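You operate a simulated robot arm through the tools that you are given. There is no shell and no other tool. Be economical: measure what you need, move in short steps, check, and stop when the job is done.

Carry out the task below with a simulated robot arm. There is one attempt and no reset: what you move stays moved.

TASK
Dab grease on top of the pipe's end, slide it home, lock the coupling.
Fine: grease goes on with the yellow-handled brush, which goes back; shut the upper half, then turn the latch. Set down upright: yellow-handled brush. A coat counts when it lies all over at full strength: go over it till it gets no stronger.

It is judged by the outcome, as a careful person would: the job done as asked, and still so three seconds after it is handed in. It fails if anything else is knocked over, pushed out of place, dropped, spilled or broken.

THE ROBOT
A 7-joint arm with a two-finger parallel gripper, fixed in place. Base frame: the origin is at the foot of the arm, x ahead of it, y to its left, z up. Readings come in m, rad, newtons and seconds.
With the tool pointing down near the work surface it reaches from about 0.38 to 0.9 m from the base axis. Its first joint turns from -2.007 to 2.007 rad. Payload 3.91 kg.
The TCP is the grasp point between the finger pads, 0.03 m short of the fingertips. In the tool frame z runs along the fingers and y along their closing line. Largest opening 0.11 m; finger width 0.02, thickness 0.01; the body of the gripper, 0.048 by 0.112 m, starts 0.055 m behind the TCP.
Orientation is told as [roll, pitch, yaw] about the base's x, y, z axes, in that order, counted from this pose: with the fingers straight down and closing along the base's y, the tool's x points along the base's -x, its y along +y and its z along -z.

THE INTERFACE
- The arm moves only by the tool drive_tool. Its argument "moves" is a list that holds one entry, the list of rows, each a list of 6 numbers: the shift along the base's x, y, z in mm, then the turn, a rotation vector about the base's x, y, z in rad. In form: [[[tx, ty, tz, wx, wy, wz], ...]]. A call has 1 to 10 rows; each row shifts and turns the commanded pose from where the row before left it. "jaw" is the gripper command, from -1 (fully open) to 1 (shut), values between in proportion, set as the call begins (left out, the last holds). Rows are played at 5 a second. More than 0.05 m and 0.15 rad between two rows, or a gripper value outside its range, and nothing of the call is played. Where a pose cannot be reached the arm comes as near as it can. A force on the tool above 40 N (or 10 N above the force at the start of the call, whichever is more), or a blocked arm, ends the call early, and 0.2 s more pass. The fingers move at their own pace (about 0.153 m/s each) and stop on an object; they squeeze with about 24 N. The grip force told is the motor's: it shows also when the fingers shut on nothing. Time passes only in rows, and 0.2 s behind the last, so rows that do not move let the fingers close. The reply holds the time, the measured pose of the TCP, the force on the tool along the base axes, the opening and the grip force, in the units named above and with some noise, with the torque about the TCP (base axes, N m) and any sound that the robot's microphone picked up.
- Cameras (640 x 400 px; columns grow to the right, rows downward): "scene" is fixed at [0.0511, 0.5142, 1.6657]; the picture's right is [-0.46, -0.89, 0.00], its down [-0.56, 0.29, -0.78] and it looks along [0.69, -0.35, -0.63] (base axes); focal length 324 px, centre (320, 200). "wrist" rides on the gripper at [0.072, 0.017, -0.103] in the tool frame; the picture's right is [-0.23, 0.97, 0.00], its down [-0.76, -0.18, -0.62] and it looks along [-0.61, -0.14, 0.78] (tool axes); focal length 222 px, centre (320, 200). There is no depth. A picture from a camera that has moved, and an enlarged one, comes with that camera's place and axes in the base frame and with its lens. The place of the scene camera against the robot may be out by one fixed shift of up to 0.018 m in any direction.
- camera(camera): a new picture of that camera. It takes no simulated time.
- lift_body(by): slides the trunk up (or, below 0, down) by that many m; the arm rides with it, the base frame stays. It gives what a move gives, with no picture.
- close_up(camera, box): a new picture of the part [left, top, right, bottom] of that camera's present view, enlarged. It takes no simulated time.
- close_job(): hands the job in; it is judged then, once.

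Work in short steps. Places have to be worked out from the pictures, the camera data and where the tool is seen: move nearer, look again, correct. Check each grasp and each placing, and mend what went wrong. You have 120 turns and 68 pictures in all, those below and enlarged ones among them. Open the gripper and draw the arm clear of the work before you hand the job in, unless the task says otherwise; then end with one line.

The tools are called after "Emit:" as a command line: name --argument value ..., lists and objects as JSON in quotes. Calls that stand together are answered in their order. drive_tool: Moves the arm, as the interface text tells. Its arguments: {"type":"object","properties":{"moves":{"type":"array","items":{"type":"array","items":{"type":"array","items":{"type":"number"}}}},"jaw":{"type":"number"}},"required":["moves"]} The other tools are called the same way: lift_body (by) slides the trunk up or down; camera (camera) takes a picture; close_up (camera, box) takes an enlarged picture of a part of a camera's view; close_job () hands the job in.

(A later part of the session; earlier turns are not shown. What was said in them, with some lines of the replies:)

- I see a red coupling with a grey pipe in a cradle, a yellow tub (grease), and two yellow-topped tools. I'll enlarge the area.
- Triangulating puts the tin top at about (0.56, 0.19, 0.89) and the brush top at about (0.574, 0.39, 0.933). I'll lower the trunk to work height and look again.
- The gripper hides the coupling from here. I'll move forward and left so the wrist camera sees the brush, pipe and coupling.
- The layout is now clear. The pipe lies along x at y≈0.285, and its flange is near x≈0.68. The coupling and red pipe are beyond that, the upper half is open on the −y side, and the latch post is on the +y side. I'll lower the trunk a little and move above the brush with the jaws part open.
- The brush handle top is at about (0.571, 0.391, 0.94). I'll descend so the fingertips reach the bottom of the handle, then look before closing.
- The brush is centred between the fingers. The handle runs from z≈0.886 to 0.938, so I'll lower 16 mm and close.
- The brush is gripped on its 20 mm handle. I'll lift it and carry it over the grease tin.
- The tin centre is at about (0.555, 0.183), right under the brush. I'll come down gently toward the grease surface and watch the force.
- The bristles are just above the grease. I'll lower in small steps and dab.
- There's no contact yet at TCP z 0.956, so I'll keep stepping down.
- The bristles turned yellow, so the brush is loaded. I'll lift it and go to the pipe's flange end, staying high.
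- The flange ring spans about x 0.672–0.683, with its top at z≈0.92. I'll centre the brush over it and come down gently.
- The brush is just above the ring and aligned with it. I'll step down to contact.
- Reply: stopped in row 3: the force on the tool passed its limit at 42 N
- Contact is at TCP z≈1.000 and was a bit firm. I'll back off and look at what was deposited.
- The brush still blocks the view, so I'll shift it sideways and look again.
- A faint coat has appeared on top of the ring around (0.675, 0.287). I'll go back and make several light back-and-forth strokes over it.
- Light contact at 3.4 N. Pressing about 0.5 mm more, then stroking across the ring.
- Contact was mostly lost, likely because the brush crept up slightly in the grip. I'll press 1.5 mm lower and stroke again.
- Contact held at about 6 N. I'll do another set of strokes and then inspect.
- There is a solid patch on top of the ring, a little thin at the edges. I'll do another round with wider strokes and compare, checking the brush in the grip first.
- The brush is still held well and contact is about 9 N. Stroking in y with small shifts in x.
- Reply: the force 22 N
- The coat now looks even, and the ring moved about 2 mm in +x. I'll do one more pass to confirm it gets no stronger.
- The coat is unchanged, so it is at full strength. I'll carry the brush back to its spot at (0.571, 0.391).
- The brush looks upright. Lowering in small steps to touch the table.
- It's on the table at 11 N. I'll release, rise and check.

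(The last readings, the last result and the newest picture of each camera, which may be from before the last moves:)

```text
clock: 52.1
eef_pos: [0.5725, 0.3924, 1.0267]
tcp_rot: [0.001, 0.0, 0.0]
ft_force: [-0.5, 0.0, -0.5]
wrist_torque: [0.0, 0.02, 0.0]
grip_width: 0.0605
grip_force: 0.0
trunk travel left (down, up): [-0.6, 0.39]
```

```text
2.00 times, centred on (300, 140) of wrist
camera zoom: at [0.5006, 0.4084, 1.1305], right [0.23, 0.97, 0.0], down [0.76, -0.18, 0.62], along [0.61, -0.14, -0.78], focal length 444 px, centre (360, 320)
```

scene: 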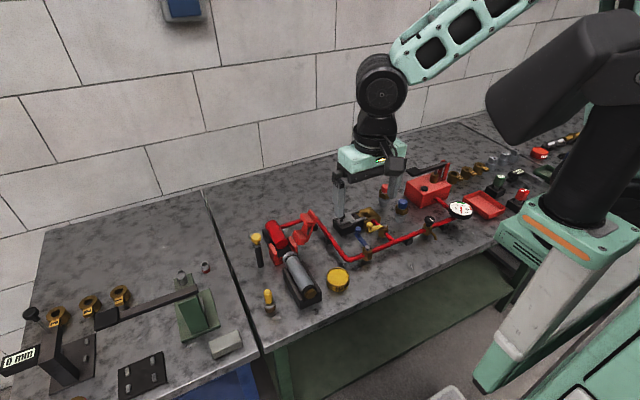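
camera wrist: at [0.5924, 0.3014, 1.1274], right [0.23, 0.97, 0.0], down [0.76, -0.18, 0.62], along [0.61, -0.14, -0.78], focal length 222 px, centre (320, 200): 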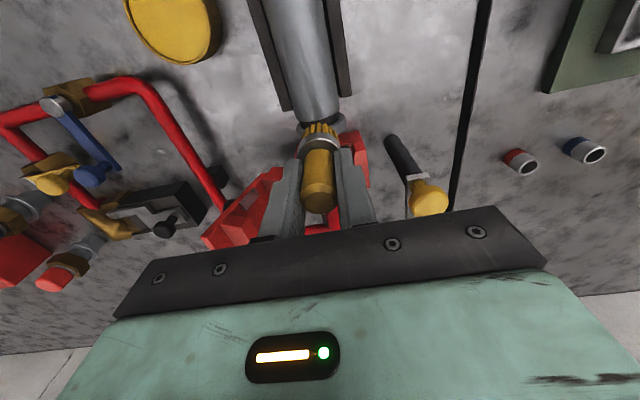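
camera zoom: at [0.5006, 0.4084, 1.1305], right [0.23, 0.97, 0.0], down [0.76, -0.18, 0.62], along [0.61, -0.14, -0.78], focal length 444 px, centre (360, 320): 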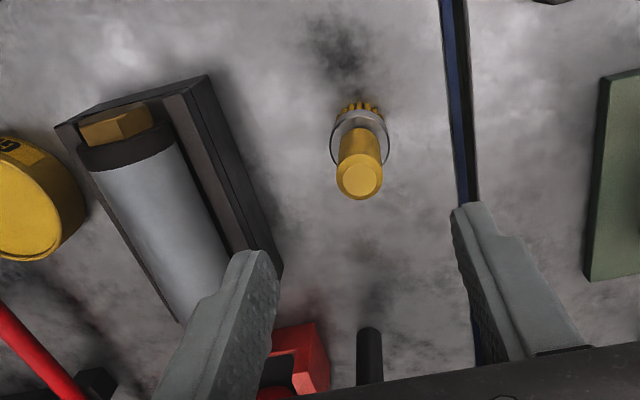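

The brush stands upright in its place. Next I'll push the pipe home from its hex end (end face at x≈0.525, axis y≈0.285, z≈0.897) with shut fingers, moving behind it first.

Emit:
drive_tool --moves '[[[-30, -35, 0, 0, 0, 0], [-30, -36, 0, 0, 0, 0], [-25, -36, 0, 0, 0, 0], [0, 0, -40, 0, 0, 0], [0, 0, -35, 0, 0, 0], [0, 0, 0, 0, 0, 0]]]' --jaw 1

Emit:
close_up --camera "scene" --box '[250, 215, 370, 315]'

Emit:
camera --camera "wrist"

```text
clock: 53.5
eef_pos: [0.4867, 0.2863, 0.9503]
tcp_rot: [0.0, 0.0, 0.0]
ft_force: [0.0, 0.5, -0.3]
wrist_torque: [0.0, 0.0, 0.01]
grip_width: 0.0001
grip_force: 24.3
trunk travel left (down, up): [-0.6, 0.39]
```

```text
4.00 times, centred on (310, 265) of scene
camera zoom: at [0.0511, 0.5142, 1.6657], right [-0.46, -0.89, 0.0], down [-0.56, 0.29, -0.78], along [0.69, -0.35, -0.63], focal length 1295 px, centre (360, -60)
```

zoom: 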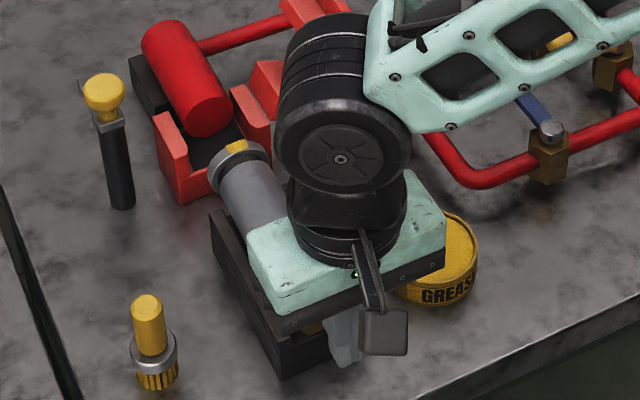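

```text
32 pictures are left
camera wrist: at [0.4157, 0.3015, 1.0546], right [0.23, 0.97, 0.0], down [0.76, -0.18, 0.62], along [0.61, -0.14, -0.78], focal length 222 px, centre (320, 200)
```

wrist: 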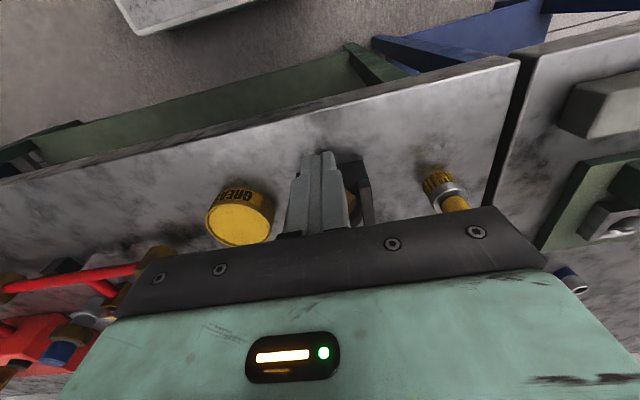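

The fingers are behind the hex end. I'll descend to axis height and push slowly in +x, watching the force.

Emit:
drive_tool --moves '[[[0, 0, -20, 0, 0, 0], [0, 0, -20, 0, 0, 0], [0, 0, 0, 0, 0, 0]]]'

Emit:
drive_tool --moves '[[[8, 0, 0, 0, 0, 0], [8, 0, 0, 0, 0, 0], [8, 0, 0, 0, 0, 0], [8, 0, 0, 0, 0, 0], [0, 0, 0, 0, 0, 0]]]'

```text
clock: 54.3
eef_pos: [0.4875, 0.285, 0.9113]
tcp_rot: [0.002, 0.0, -0.002]
ft_force: [0.5, -0.1, 0.1]
wrist_torque: [0.0, 0.0, 0.0]
grip_width: 0.0001
grip_force: 23.5
trunk travel left (down, up): [-0.6, 0.39]
```

```text
clock: 55.5
eef_pos: [0.5145, 0.2845, 0.9102]
tcp_rot: [-0.001, 0.004, 0.001]
ft_force: [-25.5, -3.8, 4.2]
wrist_torque: [-0.29, 0.36, -0.08]
grip_width: 0.0
grip_force: 23.8
trunk travel left (down, up): [-0.6, 0.39]
```

25 N of resistance at x 0.5145. I'll check what the fingers are touching.

Emit:
close_up --camera "wrist" --box '[260, 120, 420, 240]'

Emit:
close_up --camera "scene" --box '[270, 220, 360, 310]'

```text
3.33 times, centred on (340, 180) of wrist
camera zoom: at [0.4439, 0.3012, 1.0151], right [0.23, 0.97, 0.0], down [0.76, -0.18, 0.62], along [0.6, -0.14, -0.78], focal length 740 px, centre (253, 267)
```

zoom: 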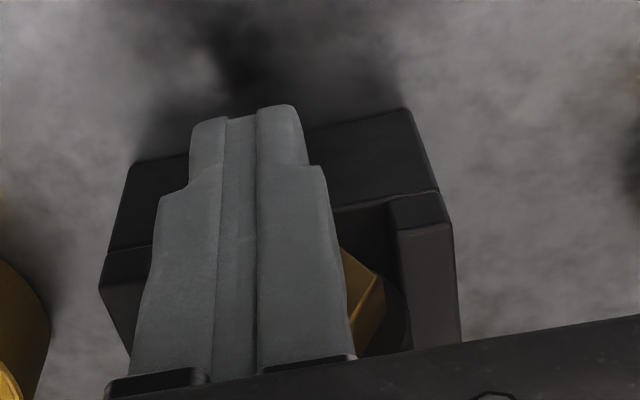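

```text
4.44 times, centred on (315, 265) of scene
camera zoom: at [0.0511, 0.5142, 1.6657], right [-0.46, -0.89, 0.0], down [-0.56, 0.29, -0.78], along [0.69, -0.35, -0.63], focal length 1438 px, centre (342, -89)
```

zoom: 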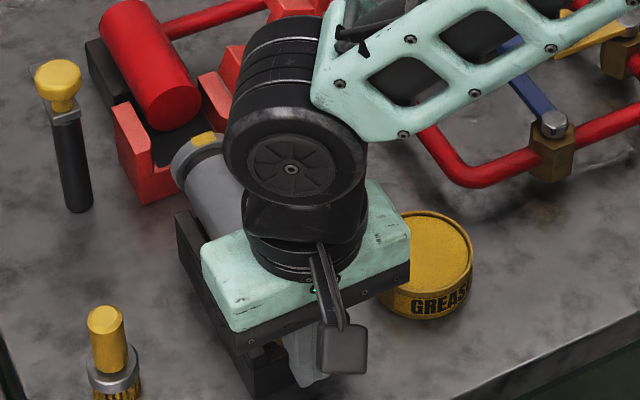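

The fingertips, at z≈0.88, are likely on the cradle's base block rather than the hex. I'll back off, rise 13 mm and push again.

Emit:
drive_tool --moves '[[[-12, 0, 0, 0, 0, 0], [0, 0, 13, 0, 0, 0], [0, 0, 0, 0, 0, 0]]]'

Emit:
drive_tool --moves '[[[8, 0, 0, 0, 0, 0], [5, 0, 0, 0, 0, 0], [4, 0, 0, 0, 0, 0], [4, 0, 0, 0, 0, 0], [0, 0, 0, 0, 0, 0]]]'

```text
clock: 56.3
eef_pos: [0.5069, 0.2846, 0.9244]
tcp_rot: [0.003, 0.0, 0.0]
ft_force: [-0.7, 0.1, -0.5]
wrist_torque: [-0.02, 0.01, 0.02]
grip_width: 0.0002
grip_force: 23.2
trunk travel left (down, up): [-0.6, 0.39]
```

```text
clock: 57.1
eef_pos: [0.5162, 0.2857, 0.9239]
tcp_rot: [-0.003, 0.014, 0.007]
ft_force: [-10.0, -2.3, 7.1]
wrist_torque: [-0.09, 0.22, -0.06]
grip_width: 0.0001
grip_force: 23.9
trunk travel left (down, up): [-0.6, 0.39]
stopped in row 4: the force on the tool passed its limit at 44 N (the readings are from after the stop); the commanded pose is now the measured one
```

It is blocked again at about the same x. The torque puts the contact at z≈0.90, which fits the hex. I'll retreat up and look at how the ring sits against the coupling lip.

Emit:
drive_tool --moves '[[[-15, 0, 0, 0.003, -0.014, -0.007], [0, 0, 45, 0, 0, 0], [30, -30, 45, 0, 0, 0], [40, -25, 0, 0, 0, 0], [40, -15, 0, 0, 0, 0], [30, 0, 0, 0, 0, 0], [0, 0, 0, 0, 0, 0]]]'

Emit:
close_up --camera "wrist" --box '[300, 0, 460, 200]'

Emit:
close_up --camera "scene" --box '[260, 215, 350, 305]'

```text
refused: row 3 steps farther than a row can; nothing moved
```

```text
2.00 times, centred on (380, 100) of wrist
camera zoom: at [0.4451, 0.3019, 1.0284], right [0.22, 0.97, -0.01], down [0.77, -0.17, 0.61], along [0.6, -0.14, -0.79], focal length 444 px, centre (200, 400)
```

zoom: 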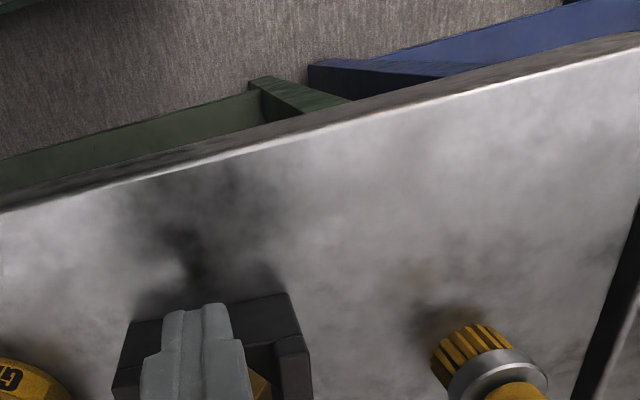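

```text
4.44 times, centred on (305, 260) of scene
camera zoom: at [0.0511, 0.5142, 1.6657], right [-0.46, -0.89, 0.0], down [-0.56, 0.29, -0.78], along [0.69, -0.35, -0.63], focal length 1438 px, centre (387, -67)
```

zoom: 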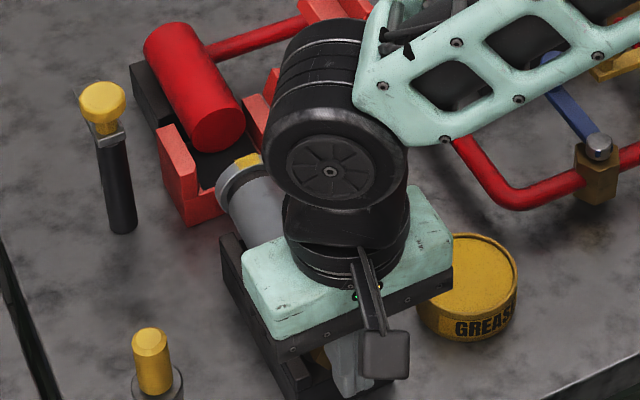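

The move was refused because a step was too large, so I'm redoing it with smaller steps.

Emit:
drive_tool --moves '[[[-15, 0, 0, 0.003, -0.014, -0.007], [0, 0, 45, 0, 0, 0], [0, 0, 45, 0, 0, 0], [30, -30, 0, 0, 0, 0], [40, -25, 0, 0, 0, 0], [40, -20, 0, 0, 0, 0], [35, 0, 0, 0, 0, 0], [0, 0, 0, 0, 0, 0]]]'

Emit:
close_up --camera "wrist" --box '[300, 0, 480, 180]'

Emit:
close_up --camera "scene" --box '[260, 215, 350, 305]'

```text
clock: 59.0
eef_pos: [0.6471, 0.2074, 1.0131]
tcp_rot: [-0.003, -0.003, -0.003]
ft_force: [1.0, 1.2, 0.3]
wrist_torque: [0.0, 0.02, -0.01]
grip_width: 0.0
grip_force: 24.2
trunk travel left (down, up): [-0.6, 0.39]
```

```text
2.22 times, centred on (390, 90) of wrist
camera zoom: at [0.5754, 0.2253, 1.1164], right [0.23, 0.97, 0.0], down [0.76, -0.18, 0.62], along [0.61, -0.14, -0.78], focal length 494 px, centre (164, 444)
```

zoom: 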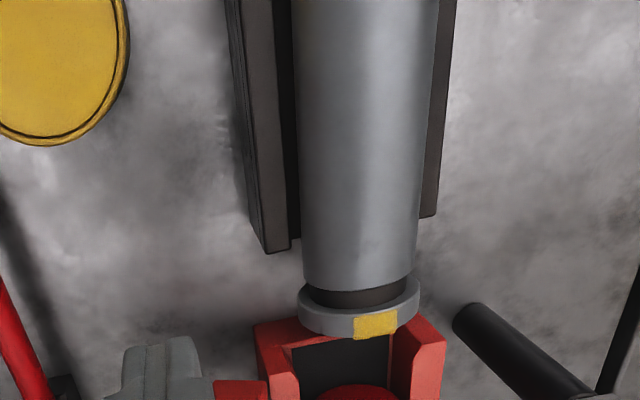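

```text
4.44 times, centred on (305, 260) of scene
camera zoom: at [0.0511, 0.5142, 1.6657], right [-0.46, -0.89, 0.0], down [-0.56, 0.29, -0.78], along [0.69, -0.35, -0.63], focal length 1438 px, centre (387, -67)
```

zoom: 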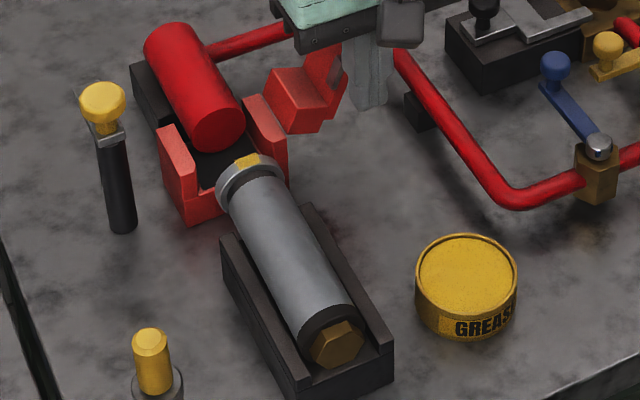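

The pipe has not moved; the fingers were stopped by the cradle's front lip at x≈0.526. The hex face is at x≈0.54 with its centre at z≈0.90. I'll push again higher, with the tips at z≈0.906 to clear the lip.

Emit:
drive_tool --moves '[[[-35, 0, 0, 0.003, 0.003, 0.003], [-40, 20, 0, 0, 0, 0], [-40, 30, 0, 0, 0, 0], [-32, 28, 0, 0, 0, 0], [0, 0, -38, 0, 0, 0], [0, 0, -38, 0, 0, 0], [0, 0, 0, 0, 0, 0]]]'

Emit:
drive_tool --moves '[[[8, 0, 0, 0, 0, 0], [8, 0, 0, 0, 0, 0], [4, 0, 0, 0, 0, 0], [4, 0, 0, 0, 0, 0], [4, 0, 0, 0, 0, 0], [0, 0, 0, 0, 0, 0]]]'

```text
clock: 60.5
eef_pos: [0.5013, 0.2881, 0.935]
tcp_rot: [0.002, 0.0, 0.0]
ft_force: [-0.4, 0.7, -1.2]
wrist_torque: [-0.02, -0.02, 0.0]
grip_width: 0.0003
grip_force: 23.9
trunk travel left (down, up): [-0.6, 0.39]
```

```text
clock: 62.0
eef_pos: [0.5278, 0.2881, 0.9379]
tcp_rot: [0.003, 0.002, 0.002]
ft_force: [-2.0, 0.2, 0.2]
wrist_torque: [0.01, 0.05, 0.01]
grip_width: 0.0001
grip_force: 23.8
trunk travel left (down, up): [-0.6, 0.39]
```

The fingers have passed the lip with light contact of 2 N. Continuing the push.

Emit:
drive_tool --moves '[[[4, -1, -1, 0, 0, 0], [4, -1, 0, 0, 0, 0], [4, 0, 0, 0, 0, 0], [4, 0, 0, 0, 0, 0], [0, 0, 0, 0, 0, 0]]]'

Emit:
close_up --camera "wrist" --box '[260, 120, 420, 240]'

Emit:
close_up --camera "scene" --box '[260, 215, 350, 305]'

```text
clock: 63.1
eef_pos: [0.5434, 0.2863, 0.9353]
tcp_rot: [0.001, 0.002, -0.001]
ft_force: [-1.4, 0.2, -0.1]
wrist_torque: [0.02, 0.01, 0.01]
grip_width: 0.0002
grip_force: 24.0
trunk travel left (down, up): [-0.6, 0.39]
```

```text
3.33 times, centred on (340, 180) of wrist
camera zoom: at [0.4728, 0.3022, 1.0401], right [0.23, 0.97, 0.0], down [0.76, -0.18, 0.62], along [0.61, -0.14, -0.78], focal length 740 px, centre (253, 267)
```

zoom: 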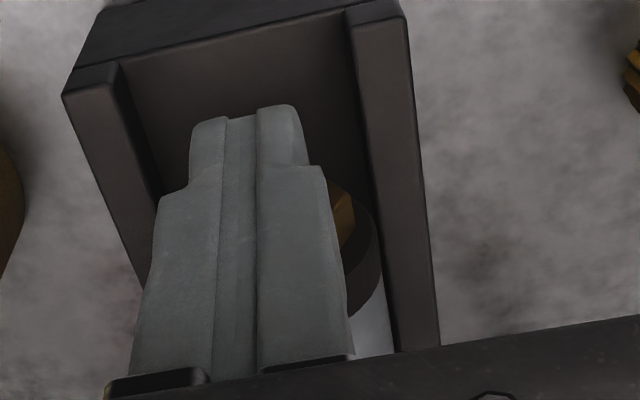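

```text
4.44 times, centred on (305, 260) of scene
camera zoom: at [0.0511, 0.5142, 1.6657], right [-0.46, -0.89, 0.0], down [-0.56, 0.29, -0.78], along [0.69, -0.35, -0.63], focal length 1438 px, centre (387, -67)
```

zoom: 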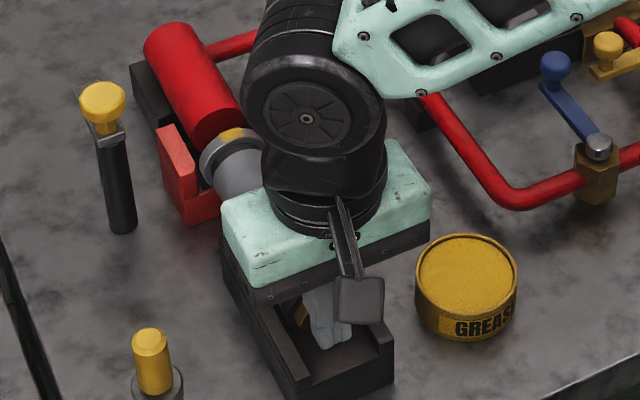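

The pipe is now sliding cleanly into the coupling. I'll keep pushing in small steps until it seats.

Emit:
drive_tool --moves '[[[4, 0, 0, 0, 0, 0], [4, 0, 0, 0, 0, 0], [4, 0, 0, 0, 0, 0], [3, 0, 0, 0, 0, 0], [3, 0, 0, 0, 0, 0], [0, 0, 0, 0, 0, 0]]]'

Emit:
drive_tool --moves '[[[3, 0, 0, 0, 0, 0], [3, 0, 0, 0, 0, 0], [2, 0, 0, 0, 0, 0], [0, 0, 0, 0, 0, 0]]]'

```text
clock: 64.5
eef_pos: [0.5619, 0.2858, 0.9366]
tcp_rot: [0.002, 0.0, 0.0]
ft_force: [-2.8, -0.8, 0.8]
wrist_torque: [-0.01, 0.07, 0.0]
grip_width: 0.0
grip_force: 24.1
trunk travel left (down, up): [-0.6, 0.39]
```

```text
clock: 65.5
eef_pos: [0.568, 0.2874, 0.9364]
tcp_rot: [-0.001, 0.004, 0.002]
ft_force: [-17.3, -2.3, 0.5]
wrist_torque: [-0.02, 0.26, -0.05]
grip_width: 0.0
grip_force: 24.1
trunk travel left (down, up): [-0.6, 0.39]
```

Force rose to 17 N, so it looks seated. One small extra push to confirm, then back off and look.

Emit:
drive_tool --moves '[[[1.5, 0, 0, 0, 0, 0], [0, 0, 0, 0, 0, 0]]]'

Emit:
drive_tool --moves '[[[-20, 0, 0, 0, 0, 0], [0, 0, 40, 0, 0, 0], [0, 0, 45, 0, 0, 0], [35, 20, 5, 0, 0, 0], [35, 20, 0, 0, 0, 0], [40, 20, 0, 0, 0, 0], [35, 10, 0, 0, 0, 0], [0, 0, 0, 0, 0, 0]]]'

Emit:
camera --camera "wrist"

```text
clock: 66.2
eef_pos: [0.5677, 0.2861, 0.9347]
tcp_rot: [0.0, 0.007, 0.002]
ft_force: [-36.1, -3.9, -1.7]
wrist_torque: [0.05, 0.34, -0.04]
grip_width: 0.0004
grip_force: 24.3
trunk travel left (down, up): [-0.6, 0.39]
```

```text
clock: 68.0
eef_pos: [0.6972, 0.3561, 1.0249]
tcp_rot: [0.0, 0.003, 0.0]
ft_force: [-1.5, 0.2, 0.0]
wrist_torque: [0.02, 0.0, -0.02]
grip_width: 0.0
grip_force: 23.9
trunk travel left (down, up): [-0.6, 0.39]
```

```text
23 pictures are left
camera wrist: at [0.6255, 0.373, 1.1299], right [0.23, 0.97, 0.0], down [0.76, -0.18, 0.62], along [0.61, -0.14, -0.78], focal length 222 px, centre (320, 200)
```

wrist: 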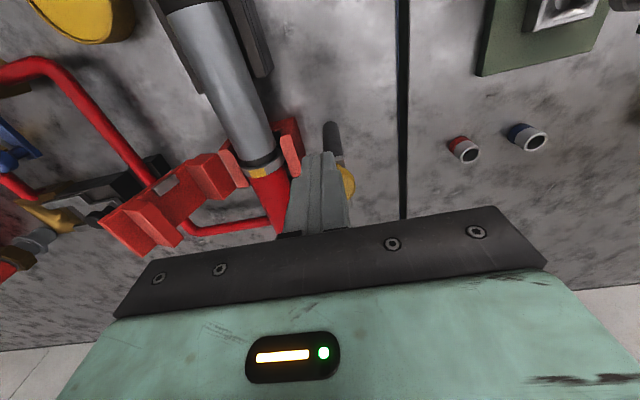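

The pipe is home against the red pipe. Next I'll look closely at the open upper half and its hinge.

Emit:
close_up --camera "scene" --box '[250, 195, 340, 260]'

Emit:
close_up --camera "wrist" --box '[80, 90, 380, 270]'

```text
6.15 times, centred on (295, 228) of scene
camera zoom: at [0.0511, 0.5142, 1.6657], right [-0.46, -0.89, 0.0], down [-0.56, 0.29, -0.78], along [0.69, -0.35, -0.63], focal length 1992 px, centre (474, 31)
```

zoom: 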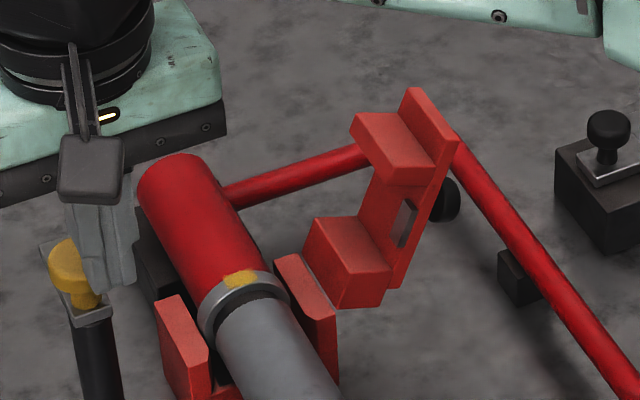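

```text
2.13 times, centred on (230, 180) of wrist
camera zoom: at [0.6255, 0.373, 1.1299], right [0.23, 0.97, 0.0], down [0.76, -0.18, 0.62], along [0.61, -0.14, -0.78], focal length 474 px, centre (512, 243)
```

zoom: 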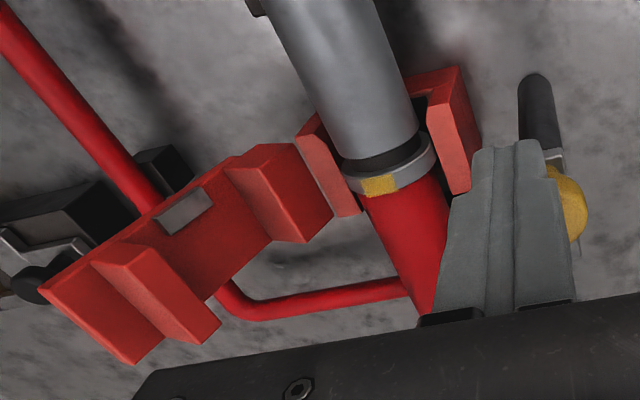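

The open upper half is steep, with its far edge near (x 0.71–0.75, y 0.175, z 1.0) and the hinge near y≈0.22, z≈0.91. I'll go over to its −y side, lower the shut fingers and push it toward +y.

Emit:
drive_tool --moves '[[[0, 0, 40, 0, 0, 0], [0, -40, 20, 0, 0, 0], [8, -45, 0, 0, 0, 0], [8, -45, 0, 0, 0, 0], [8, -45, 0, 0, 0, 0], [8, -48, 0, 0, 0, 0], [0, 0, -25, 0, 0, 0], [0, 0, 0, 0, 0, 0]]]'

Emit:
camera --camera "wrist"

```text
clock: 69.8
eef_pos: [0.7297, 0.1321, 1.0607]
tcp_rot: [0.001, 0.001, 0.001]
ft_force: [-0.2, 0.2, 0.3]
wrist_torque: [-0.03, -0.03, 0.01]
grip_width: 0.0003
grip_force: 24.2
trunk travel left (down, up): [-0.6, 0.39]
```

```text
20 pictures are left
camera wrist: at [0.6576, 0.1485, 1.1643], right [0.23, 0.97, 0.0], down [0.76, -0.18, 0.62], along [0.61, -0.14, -0.78], focal length 222 px, centre (320, 200)
```

wrist: 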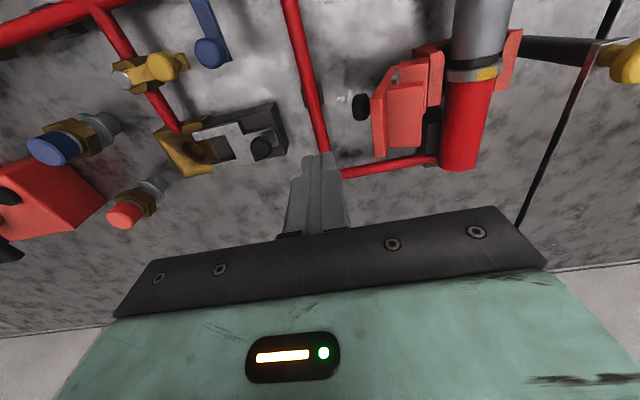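

The view matches: the plate's outer edge is at y≈0.18 and its black knob is at z≈0.95. I'll lower so the tips are just above the knob and push +y.

Emit:
drive_tool --moves '[[[2, 0, -30, 0, 0, 0], [0, 0, -28, 0, 0, 0], [0, 15, 0, 0, 0, 0], [0, 10, 0, 0, 0, 0], [0, 8, 0, 0, 0, 0], [0, 8, 0, 0, 0, 0], [0, 8, 0, 0, 0, 0], [0, 8, 0, 0, 0, 0], [0, 0, 0, 0, 0, 0]]]'

Emit:
close_up --camera "wrist" --box '[240, 40, 480, 240]'

```text
clock: 71.1
eef_pos: [0.7317, 0.168, 1.0101]
tcp_rot: [0.0, -0.007, -0.006]
ft_force: [-6.2, -9.0, 13.2]
wrist_torque: [0.18, 0.07, 0.15]
grip_width: 0.0
grip_force: 24.3
trunk travel left (down, up): [-0.6, 0.39]
stopped in row 6: the force on the tool passed its limit at 45 N (the readings are from after the stop); the commanded pose is now the measured one
```

```text
2.00 times, centred on (360, 140) of wrist
camera zoom: at [0.6601, 0.1843, 1.1124], right [0.23, 0.97, 0.0], down [0.76, -0.18, 0.63], along [0.61, -0.15, -0.78], focal length 444 px, centre (240, 320)
```

zoom: 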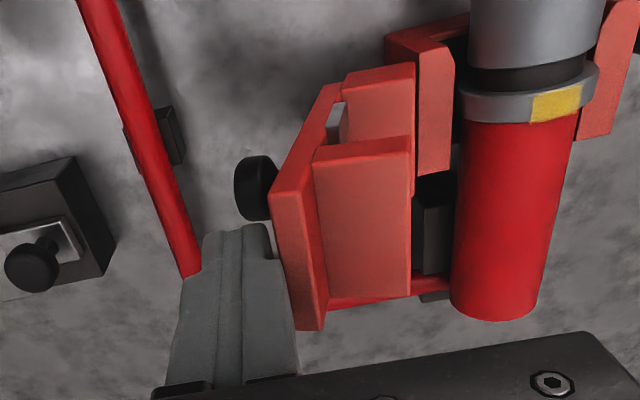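

The fingertips were riding up on the knob. I'll back off and push nearer the far edge, a bit higher and further in +x so the knob is clear.

Emit:
drive_tool --moves '[[[0, -15, 0, 0, 0.007, 0.006], [11, 0, 3, 0, 0, 0], [0, 0, 0, 0, 0, 0]]]'

Emit:
drive_tool --moves '[[[0, 8, 0, 0, 0, 0], [0, 4, 0, 0, 0, 0], [0, 4, 0, 0, 0, 0], [0, 4, 0, 0, 0, 0], [0, 4, 0, 0, 0, 0], [0, 4, 0, 0, 0, 0], [0, 0, 0, 0, 0, 0]]]'

```text
clock: 71.9
eef_pos: [0.7447, 0.1541, 1.0095]
tcp_rot: [-0.001, 0.003, 0.002]
ft_force: [-0.3, -0.1, 0.9]
wrist_torque: [0.02, -0.03, 0.0]
grip_width: 0.0
grip_force: 23.9
trunk travel left (down, up): [-0.6, 0.39]
```

```text
clock: 73.5
eef_pos: [0.7437, 0.1801, 1.0148]
tcp_rot: [0.001, -0.004, -0.001]
ft_force: [-11.2, -8.9, 16.5]
wrist_torque: [0.23, 0.13, 0.18]
grip_width: 0.0
grip_force: 23.6
trunk travel left (down, up): [-0.6, 0.39]
stopped in row 7: the force on the tool passed its limit at 41 N (the readings are from after the stop); the commanded pose is now the measured one
```

The contact is now at the plate's top edge and it seems to be giving way stiffly. Checking.

Emit:
close_up --camera "wrist" --box '[240, 40, 480, 240]'

Emit:
close_up --camera "scene" --box '[260, 185, 340, 255]'

```text
2.00 times, centred on (360, 140) of wrist
camera zoom: at [0.6724, 0.1965, 1.1185], right [0.23, 0.97, 0.0], down [0.76, -0.18, 0.63], along [0.61, -0.14, -0.78], focal length 444 px, centre (240, 320)
```

zoom: 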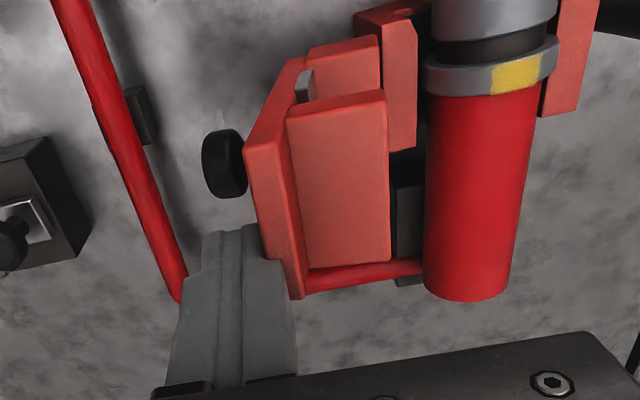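

```text
5.71 times, centred on (300, 220) of scene
camera zoom: at [0.0511, 0.5142, 1.6657], right [-0.46, -0.89, 0.0], down [-0.56, 0.29, -0.78], along [0.69, -0.35, -0.63], focal length 1850 px, centre (434, 86)
```

zoom: 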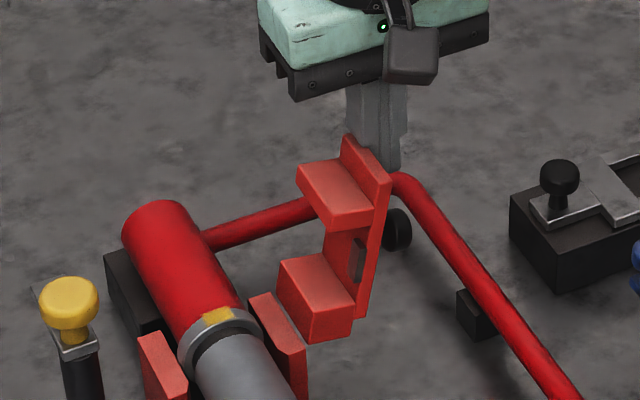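

The upper half is rotating toward vertical, stiffly. I'll continue with slow 2 mm steps and a slight rise.

Emit:
drive_tool --moves '[[[0, 2, 0, 0, 0, 0], [0, 2, 0, 0, 0, 0], [0, 2, 0, 0, 0, 0], [0, 2, 0, 0, 0, 0], [0, 2, 0.5, 0, 0, 0], [0, 2, 0.5, 0, 0, 0], [0, 2, 0.5, 0, 0, 0], [0, 2, 0.5, 0, 0, 0], [0, 2, 0.5, 0, 0, 0], [0, 2, 0.5, 0, 0, 0]]]'

```text
clock: 74.3
eef_pos: [0.7438, 0.1856, 1.0181]
tcp_rot: [0.0, -0.007, 0.0]
ft_force: [-13.1, -7.3, 16.3]
wrist_torque: [0.21, 0.08, 0.23]
grip_width: 0.0
grip_force: 24.1
trunk travel left (down, up): [-0.6, 0.39]
stopped in row 3: the force on the tool passed its limit at 41 N (the readings are from after the stop); the commanded pose is now the measured one
```

The torque places the contact on the finger's wider shoulder, about 11 mm above the TCP, so it is catching the plate's top edge. I'll back off, raise 18 mm so only the slim tips push, and continue.

Emit:
drive_tool --moves '[[[0, -8, 0, 0, 0.007, 0], [-8, 0, 18, 0, 0, 0], [0, 4, 0, 0, 0, 0], [0, 4, 0, 0, 0, 0], [0, 3, 0, 0, 0, 0], [0, 3, 0, 0, 0, 0], [0, 3, 0, 0, 0, 0], [0, 3, 0, 0, 0, 0], [0, 3, 0, 0, 0, 0]]]'

```text
clock: 76.3
eef_pos: [0.7369, 0.2007, 1.0332]
tcp_rot: [0.0, 0.001, -0.001]
ft_force: [-0.8, -1.2, 0.0]
wrist_torque: [-0.01, 0.0, -0.01]
grip_width: 0.0
grip_force: 24.1
trunk travel left (down, up): [-0.6, 0.39]
```

Moving freely now with only about 1 N. Continuing to push +y.

Emit:
drive_tool --moves '[[[0, 4, 0, 0, 0, 0], [0, 4, 0, 0, 0, 0], [0, 4, 0, 0, 0, 0], [0, 4, 0, 0, 0, 0], [0, 4, 0, 0, 0, 0], [0, 4, 0, 0, 0, 0], [0, 4, 0, 0, 0, 0], [0, 0, 0, 0, 0, 0]]]'

Emit:
close_up --camera "scene" --box '[260, 185, 340, 255]'

```text
clock: 78.1
eef_pos: [0.7381, 0.2301, 1.0316]
tcp_rot: [-0.001, 0.001, 0.0]
ft_force: [-0.4, 0.8, 0.1]
wrist_torque: [-0.01, 0.01, -0.01]
grip_width: 0.0
grip_force: 23.6
trunk travel left (down, up): [-0.6, 0.39]
```

```text
5.71 times, centred on (300, 220) of scene
camera zoom: at [0.0511, 0.5142, 1.6657], right [-0.46, -0.89, 0.0], down [-0.56, 0.29, -0.78], along [0.69, -0.35, -0.63], focal length 1850 px, centre (434, 86)
```

zoom: 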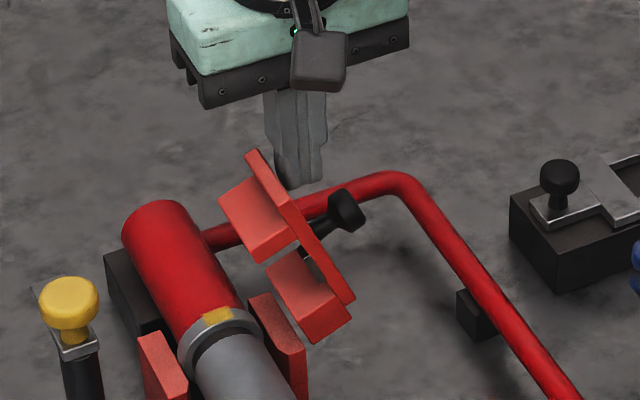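

The upper half is past vertical and leaning toward closed. I'll shift slightly to +x to stay clear of the knob and keep pushing over and down.

Emit:
drive_tool --moves '[[[6, 0, 0, 0, 0, 0], [0, 5, 0, 0, 0, 0], [0, 5, 0, 0, 0, 0], [0, 5, -1, 0, 0, 0], [0, 5, -1, 0, 0, 0], [0, 5, -2, 0, 0, 0], [0, 5, -2, 0, 0, 0], [0, 5, -2, 0, 0, 0], [0, 0, 0, 0, 0, 0]]]'

Emit:
close_up --camera "scene" --box '[260, 185, 340, 255]'

```text
clock: 80.1
eef_pos: [0.7433, 0.2637, 1.0246]
tcp_rot: [0.0, -0.001, 0.0]
ft_force: [1.4, 0.4, -0.4]
wrist_torque: [0.0, -0.05, -0.01]
grip_width: 0.0
grip_force: 23.9
trunk travel left (down, up): [-0.6, 0.39]
```

```text
5.71 times, centred on (300, 220) of scene
camera zoom: at [0.0511, 0.5142, 1.6657], right [-0.46, -0.89, 0.0], down [-0.56, 0.29, -0.78], along [0.69, -0.35, -0.63], focal length 1850 px, centre (434, 86)
```

zoom: 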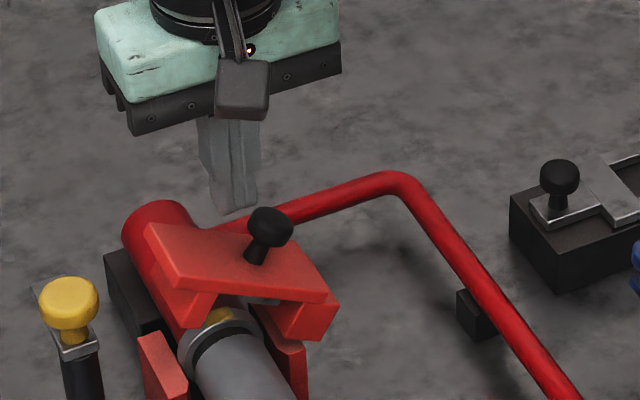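

It's nearly closed. I'll rise over the knob, move above its free (+y) end and press down gently.

Emit:
drive_tool --moves '[[[0, 0, 30, 0, 0, 0], [-4, 25, 0, 0, 0, 0], [-4, 23, 0, 0, 0, 0], [0, 0, -20, 0, 0, 0], [0, 0, -15, 0, 0, 0], [0, 0, -8, 0, 0, 0], [0, 0, -5, 0, 0, 0], [0, 0, 0, 0, 0, 0]]]'

Emit:
drive_tool --moves '[[[0, 0, -5, 0, 0, 0], [0, 0, -4, 0, 0, 0], [0, 0, -4, 0, 0, 0], [0, 0, -4, 0, 0, 0], [0, 0, -3, 0, 0, 0], [0, 0, 0, 0, 0, 0]]]'

```text
clock: 81.9
eef_pos: [0.7365, 0.3128, 1.0066]
tcp_rot: [0.0, 0.001, -0.002]
ft_force: [-0.4, 0.1, -0.1]
wrist_torque: [0.01, 0.01, 0.0]
grip_width: 0.0
grip_force: 24.0
trunk travel left (down, up): [-0.6, 0.39]
```

```text
clock: 83.3
eef_pos: [0.7362, 0.3113, 0.987]
tcp_rot: [-0.001, 0.0, -0.002]
ft_force: [-0.2, -0.4, -0.4]
wrist_torque: [0.0, -0.01, 0.01]
grip_width: 0.0001
grip_force: 24.3
trunk travel left (down, up): [-0.6, 0.39]
```

No contact yet with the tips at 0.957. Continuing down in small steps.

Emit:
drive_tool --moves '[[[0, 0, -3, 0, 0, 0], [0, 0, -3, 0, 0, 0], [0, 0, -2, 0, 0, 0], [0, 0, 0, 0, 0, 0]]]'

Emit:
close_up --camera "wrist" --box '[220, 60, 420, 240]'

```text
clock: 84.3
eef_pos: [0.7359, 0.312, 0.9799]
tcp_rot: [0.002, -0.001, -0.002]
ft_force: [0.2, 1.0, 3.3]
wrist_torque: [-0.02, 0.02, 0.01]
grip_width: 0.0
grip_force: 23.8
trunk travel left (down, up): [-0.6, 0.39]
```

```text
2.22 times, centred on (320, 150) of wrist
camera zoom: at [0.6644, 0.3287, 1.0839], right [0.23, 0.97, 0.0], down [0.76, -0.18, 0.62], along [0.61, -0.14, -0.78], focal length 494 px, centre (320, 311)
```

zoom: 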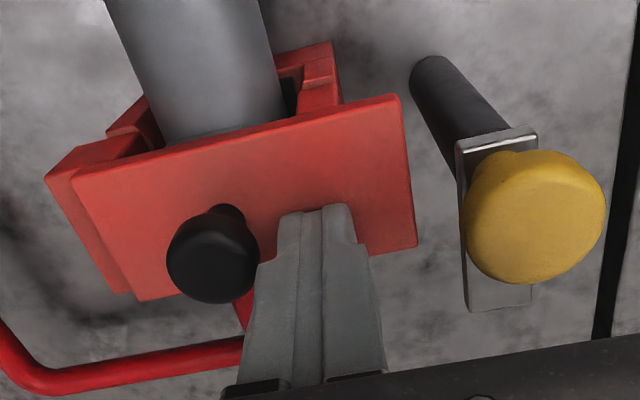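

Contact at 3 N on the free end. I'll press a little more to seat it.

Emit:
drive_tool --moves '[[[0, 0, -2, 0, 0, 0], [0, 0, -2, 0, 0, 0], [0, 0, -2, 0, 0, 0], [0, 0, 0, 0, 0, 0]]]'

Emit:
drive_tool --moves '[[[0, 0, -2, 0, 0, 0], [0, 0, -2, 0, 0, 0], [0, 0, 0, 0, 0, 0]]]'

```text
clock: 85.2
eef_pos: [0.7368, 0.3116, 0.9808]
tcp_rot: [0.009, -0.008, -0.004]
ft_force: [-6.1, -4.0, 13.7]
wrist_torque: [-0.2, 0.28, 0.04]
grip_width: 0.0002
grip_force: 24.4
trunk travel left (down, up): [-0.6, 0.39]
stopped in row 4: the force on the tool passed its limit at 41 N (the readings are from after the stop); the commanded pose is now the measured one
```

```text
clock: 86.0
eef_pos: [0.7382, 0.3129, 0.9797]
tcp_rot: [0.012, -0.015, -0.002]
ft_force: [-8.0, -6.4, 14.2]
wrist_torque: [-0.24, 0.37, 0.05]
grip_width: 0.0001
grip_force: 24.2
trunk travel left (down, up): [-0.6, 0.39]
stopped in row 3: the force on the tool passed its limit at 41 N (the readings are from after the stop); the commanded pose is now the measured one
```

The upper half is shut hard down, with its top at z≈0.95. The latch knob is at about (0.729, 0.365, 0.983). Its bar points +x and must turn about −90° in z to lie over the coupling. I'll rise, open and move above the knob.

Emit:
drive_tool --moves '[[[0, 0, 40, -0.012, 0.015, 0.002], [0, 0, 40, 0, 0, 0], [-4, 26, 0, 0, 0, 0], [-5, 26, 0, 0, 0, 0], [0, 0, -20, 0, 0, 0], [0, 0, 0, 0, 0, 0]]]' --jaw -0.2

Emit:
close_up --camera "wrist" --box '[210, 50, 430, 230]'

Emit:
close_up --camera "scene" --box '[230, 195, 320, 265]'

```text
clock: 87.4
eef_pos: [0.7152, 0.3516, 1.0357]
tcp_rot: [0.0, 0.003, 0.0]
ft_force: [-0.8, -0.4, 0.7]
wrist_torque: [0.0, -0.04, -0.02]
grip_width: 0.0661
grip_force: 0.0
out of reach, approached as far as the arm can: row 3, 4
trunk travel left (down, up): [-0.6, 0.39]
```

```text
2.22 times, centred on (320, 140) of wrist
camera zoom: at [0.6443, 0.368, 1.1399], right [0.23, 0.97, 0.0], down [0.76, -0.18, 0.62], along [0.6, -0.14, -0.78], focal length 494 px, centre (320, 333)
```

zoom: 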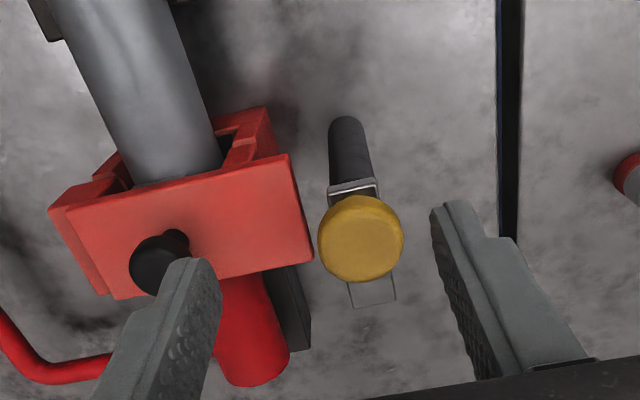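

```text
5.71 times, centred on (275, 230) of scene
camera zoom: at [0.0511, 0.5142, 1.6657], right [-0.46, -0.89, 0.0], down [-0.56, 0.29, -0.78], along [0.69, -0.35, -0.63], focal length 1850 px, centre (577, 29)
```

zoom: 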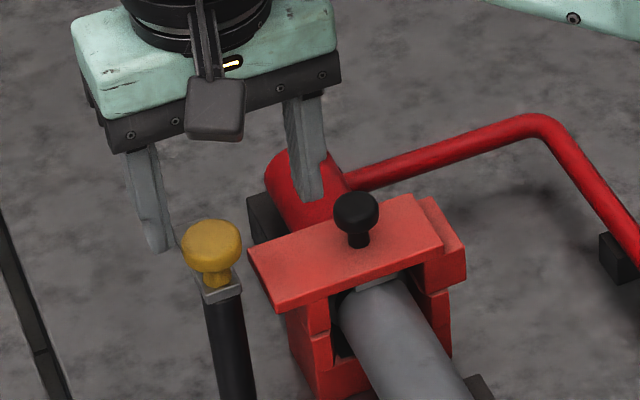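

This spot is near the arm's reach limit, so I'll raise the trunk 0.1 m, bring the arm down to match, and then move over the knob at (0.727, 0.364).

Emit:
lift_body --by 0.1

Emit:
drive_tool --moves '[[[0, 0, -40, 0, 0, 0], [0, 0, -40, 0, 0, 0], [6, 6, -15, 0, 0, 0], [6, 7, -5, 0, 0, 0], [0, 0, 0, 0, 0, 0]]]'

Emit:
close_up --camera "wrist" --box '[210, 50, 430, 230]'

```text
clock: 88.7
eef_pos: [0.7149, 0.3511, 1.1351]
tcp_rot: [-0.002, 0.005, 0.001]
ft_force: [-0.2, -0.5, -0.1]
wrist_torque: [0.01, 0.0, -0.01]
grip_width: 0.0661
grip_force: 0.1
trunk travel left (down, up): [-0.7, 0.29]
```

```text
clock: 89.9
eef_pos: [0.7275, 0.3646, 1.0361]
tcp_rot: [-0.001, 0.003, -0.001]
ft_force: [-0.4, 0.1, -0.9]
wrist_torque: [-0.01, 0.02, 0.03]
grip_width: 0.066
grip_force: 0.0
trunk travel left (down, up): [-0.7, 0.29]
```

```text
2.22 times, centred on (320, 140) of wrist
camera zoom: at [0.6563, 0.3807, 1.1403], right [0.23, 0.97, 0.0], down [0.76, -0.18, 0.62], along [0.6, -0.14, -0.78], focal length 494 px, centre (320, 333)
```

zoom: 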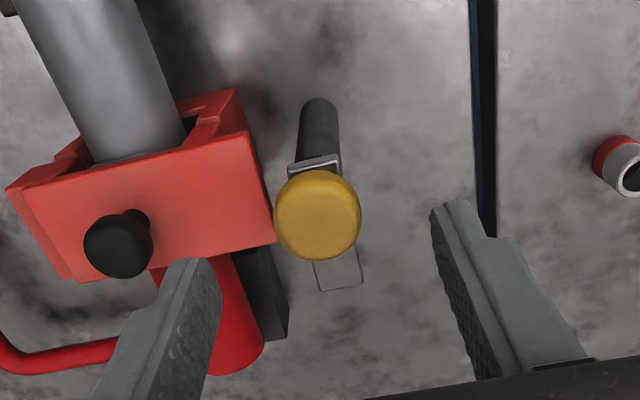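

Centred on the knob within 1 mm. I'll narrow the opening, descend so the tips stay just above the closed half, and grip.

Emit:
drive_tool --moves '[[[0, -1, -20, 0, 0, 0], [0, 0, -20, 0, 0, 0], [0, 0, -8, 0, 0, 0], [0, 0, 0, 0, 0, 0]]]' --jaw 0.05

Emit:
drive_tool --moves '[[[0, 0, 0, 0, 0, 0], [0, 0, 0, 0, 0, 0], [0, 0, 0, 0, 0, 0]]]' --jaw 1

```text
clock: 90.9
eef_pos: [0.727, 0.3631, 0.9881]
tcp_rot: [0.0, 0.003, 0.0]
ft_force: [0.6, -0.2, -0.2]
wrist_torque: [0.02, -0.03, -0.01]
grip_width: 0.0521
grip_force: 0.0
trunk travel left (down, up): [-0.7, 0.29]
```

```text
clock: 91.7
eef_pos: [0.7281, 0.3631, 0.9888]
tcp_rot: [-0.001, 0.003, -0.002]
ft_force: [-0.4, -2.1, -2.0]
wrist_torque: [-0.04, -0.25, 0.0]
grip_width: 0.0292
grip_force: 45.3
trunk travel left (down, up): [-0.7, 0.29]
```

The knob is gripped at 29 mm. I'll turn clockwise seen from above, in small increments, watching torque.

Emit:
drive_tool --moves '[[[0, 0, 0, 0, 0, -0.08], [0, 0, 0, 0, 0, -0.08], [0, 0, 0, 0, 0, -0.08], [0, 0, 0, 0, 0, -0.08], [0, 0, 0, 0, 0, 0]]]'

Emit:
close_up --camera "scene" --box '[230, 195, 320, 265]'

```text
clock: 92.9
eef_pos: [0.7282, 0.3625, 0.9866]
tcp_rot: [-0.004, 0.003, -0.321]
ft_force: [-0.4, -5.5, 1.6]
wrist_torque: [0.09, 0.52, 0.01]
grip_width: 0.0293
grip_force: 44.5
trunk travel left (down, up): [-0.7, 0.29]
```

```text
5.71 times, centred on (275, 230) of scene
camera zoom: at [0.0511, 0.5142, 1.6657], right [-0.46, -0.89, 0.0], down [-0.56, 0.29, -0.78], along [0.69, -0.35, -0.63], focal length 1850 px, centre (577, 29)
```

zoom: 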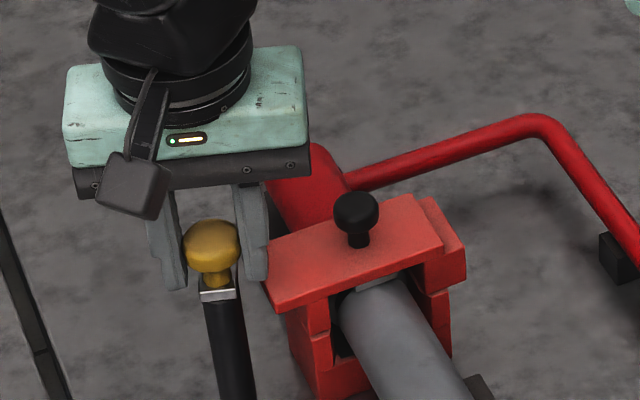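

The bar turns with the knob at low torque. Continuing.

Emit:
drive_tool --moves '[[[0, 0, 0, 0, 0, -0.1], [0, 0, 0, 0, 0, -0.1], [0, 0, 0, 0, 0, -0.1], [0, 0, 0, 0, 0, -0.1], [0, 0, 0, 0, 0, -0.1], [0, 0, 0, 0, 0, -0.1], [0, 0, 0, 0, 0, 0]]]'

Emit:
drive_tool --moves '[[[0, 0, 0, 0, 0, -0.1], [0, 0, 0, 0, 0, -0.1], [0, 0, 0, 0, 0, -0.1], [0, 0, 0, 0, 0, -0.1], [0, 0, 0, 0, 0, -0.1], [0, 0, 0, 0, 0, -0.1], [0, 0, 0, 0, 0, -0.05], [0, 0, 0, 0, 0, 0]]]'

Emit:
close_up --camera "scene" --box '[230, 195, 320, 265]'

```text
clock: 94.5
eef_pos: [0.7279, 0.362, 0.9887]
tcp_rot: [-0.002, 0.003, -0.919]
ft_force: [-5.5, -12.1, -0.1]
wrist_torque: [-0.23, -0.04, 0.01]
grip_width: 0.0293
grip_force: 45.0
trunk travel left (down, up): [-0.7, 0.29]
```

```text
clock: 96.3
eef_pos: [0.727, 0.3618, 0.9879]
tcp_rot: [-0.003, 0.001, -1.569]
ft_force: [-13.9, -19.4, -3.3]
wrist_torque: [0.4, 0.14, -0.01]
grip_width: 0.0294
grip_force: 44.4
trunk travel left (down, up): [-0.7, 0.29]
```

```text
5.71 times, centred on (275, 230) of scene
camera zoom: at [0.0511, 0.5142, 1.6657], right [-0.46, -0.89, 0.0], down [-0.56, 0.29, -0.78], along [0.69, -0.35, -0.63], focal length 1850 px, centre (577, 29)
```

zoom: 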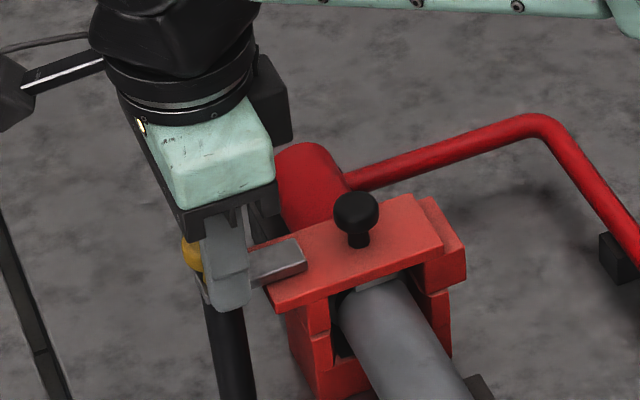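

The bar now lies over the closed half, pointing along −y. I'll release, rise straight up and verify.

Emit:
drive_tool --moves '[[[0, 0, 0, 0, 0, 0], [0, 0, 0, 0, 0, 0], [0, 0, 30, 0, 0, 0], [0, 0, 40, 0, 0, 0], [-35, -10, 20, 0, 0, 0], [-45, -10, 10, 0, 0, 0], [-45, -10, 0, 0, 0, 0], [-45, 0, 0, 0, 0, 0], [-45, 0, 0, 0, 0, 0]]]' --jaw 0

Emit:
close_up --camera "scene" --box '[230, 195, 320, 265]'

Emit:
camera --camera "scene"

```text
clock: 98.3
eef_pos: [0.5122, 0.3335, 1.0866]
tcp_rot: [0.0, 0.004, -1.569]
ft_force: [-0.4, -0.4, -0.7]
wrist_torque: [0.0, 0.04, 0.0]
grip_width: 0.055
grip_force: 0.0
trunk travel left (down, up): [-0.7, 0.29]
```

```text
5.71 times, centred on (275, 230) of scene
camera zoom: at [0.0511, 0.5142, 1.6657], right [-0.46, -0.89, 0.0], down [-0.56, 0.29, -0.78], along [0.69, -0.35, -0.63], focal length 1850 px, centre (577, 29)
```

zoom: 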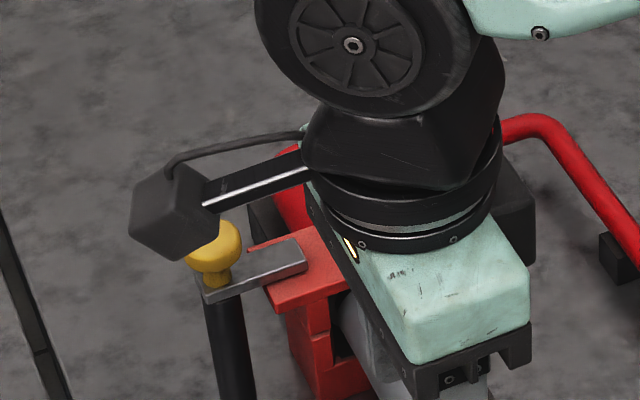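

```text
7 pictures are left
```

scene: 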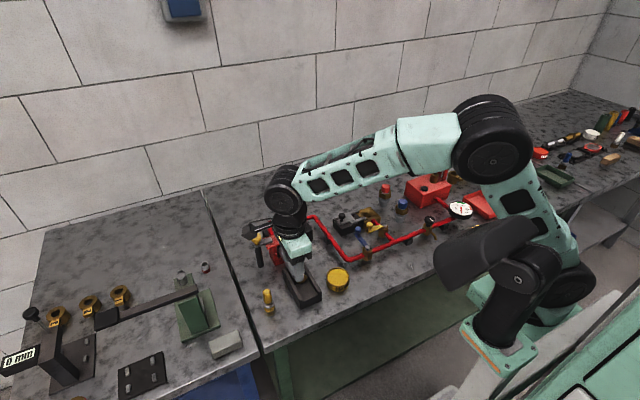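

The latch bar stays over the shut half and the brush is upright. I'll raise the arm well clear and take a final look at everything.

Emit:
lift_body --by 0.2

Emit:
drive_tool --moves '[[[0, -45, 0, 0, 0, 0], [0, -45, 0, 0, 0, 0], [0, -45, 0, 0, 0, 0], [0, -45, 0, 0, 0, 0], [0, -45, 0, 0, 0, 0], [0, 0, 0, 0, 0, 0]]]'

Emit:
close_up --camera "scene" --box '[235, 195, 375, 315]'

```text
clock: 100.5
eef_pos: [0.5122, 0.3339, 1.2866]
tcp_rot: [-0.002, 0.005, -1.569]
ft_force: [-0.5, -0.2, 0.0]
wrist_torque: [0.02, 0.0, 0.01]
grip_width: 0.0551
grip_force: 0.0
trunk travel left (down, up): [-0.9, 0.09]
```

```text
clock: 101.9
eef_pos: [0.5124, 0.1075, 1.2857]
tcp_rot: [-0.001, 0.004, -1.569]
ft_force: [-0.1, 0.4, 0.9]
wrist_torque: [0.02, 0.0, -0.02]
grip_width: 0.055
grip_force: 0.1
trunk travel left (down, up): [-0.9, 0.09]
```

```text
3.33 times, centred on (305, 255) of scene
camera zoom: at [0.0511, 0.5142, 1.6657], right [-0.46, -0.89, 0.0], down [-0.56, 0.29, -0.78], along [0.69, -0.35, -0.63], focal length 1079 px, centre (370, 17)
```

zoom: 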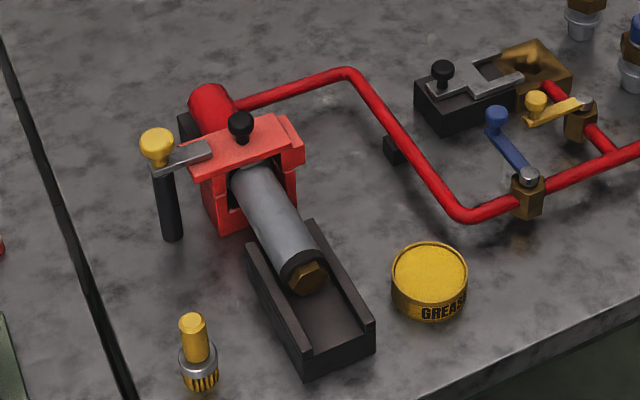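

The pipe is home, the upper half is shut, the latch lies across it, and the brush stands in its place. I'll open the gripper fully and hand in.

Emit:
drive_tool --moves '[[[0, 0, 0, 0, 0, 0], [0, 0, 0, 0, 0, 0]]]' --jaw -1

Emit:
close_job

```text
clock: 102.5
eef_pos: [0.512, 0.1075, 1.2872]
tcp_rot: [-0.002, 0.004, -1.57]
ft_force: [0.5, -0.6, 0.0]
wrist_torque: [-0.03, 0.0, 0.01]
grip_width: 0.11
grip_force: 0.1
trunk travel left (down, up): [-0.9, 0.09]
```

```text
The job is handed in.
```

Job handed in: the pipe end is greased to full strength, the pipe is pushed home, the upper half is shut with the latch turned across it, and the yellow-handled brush is back upright in its place.
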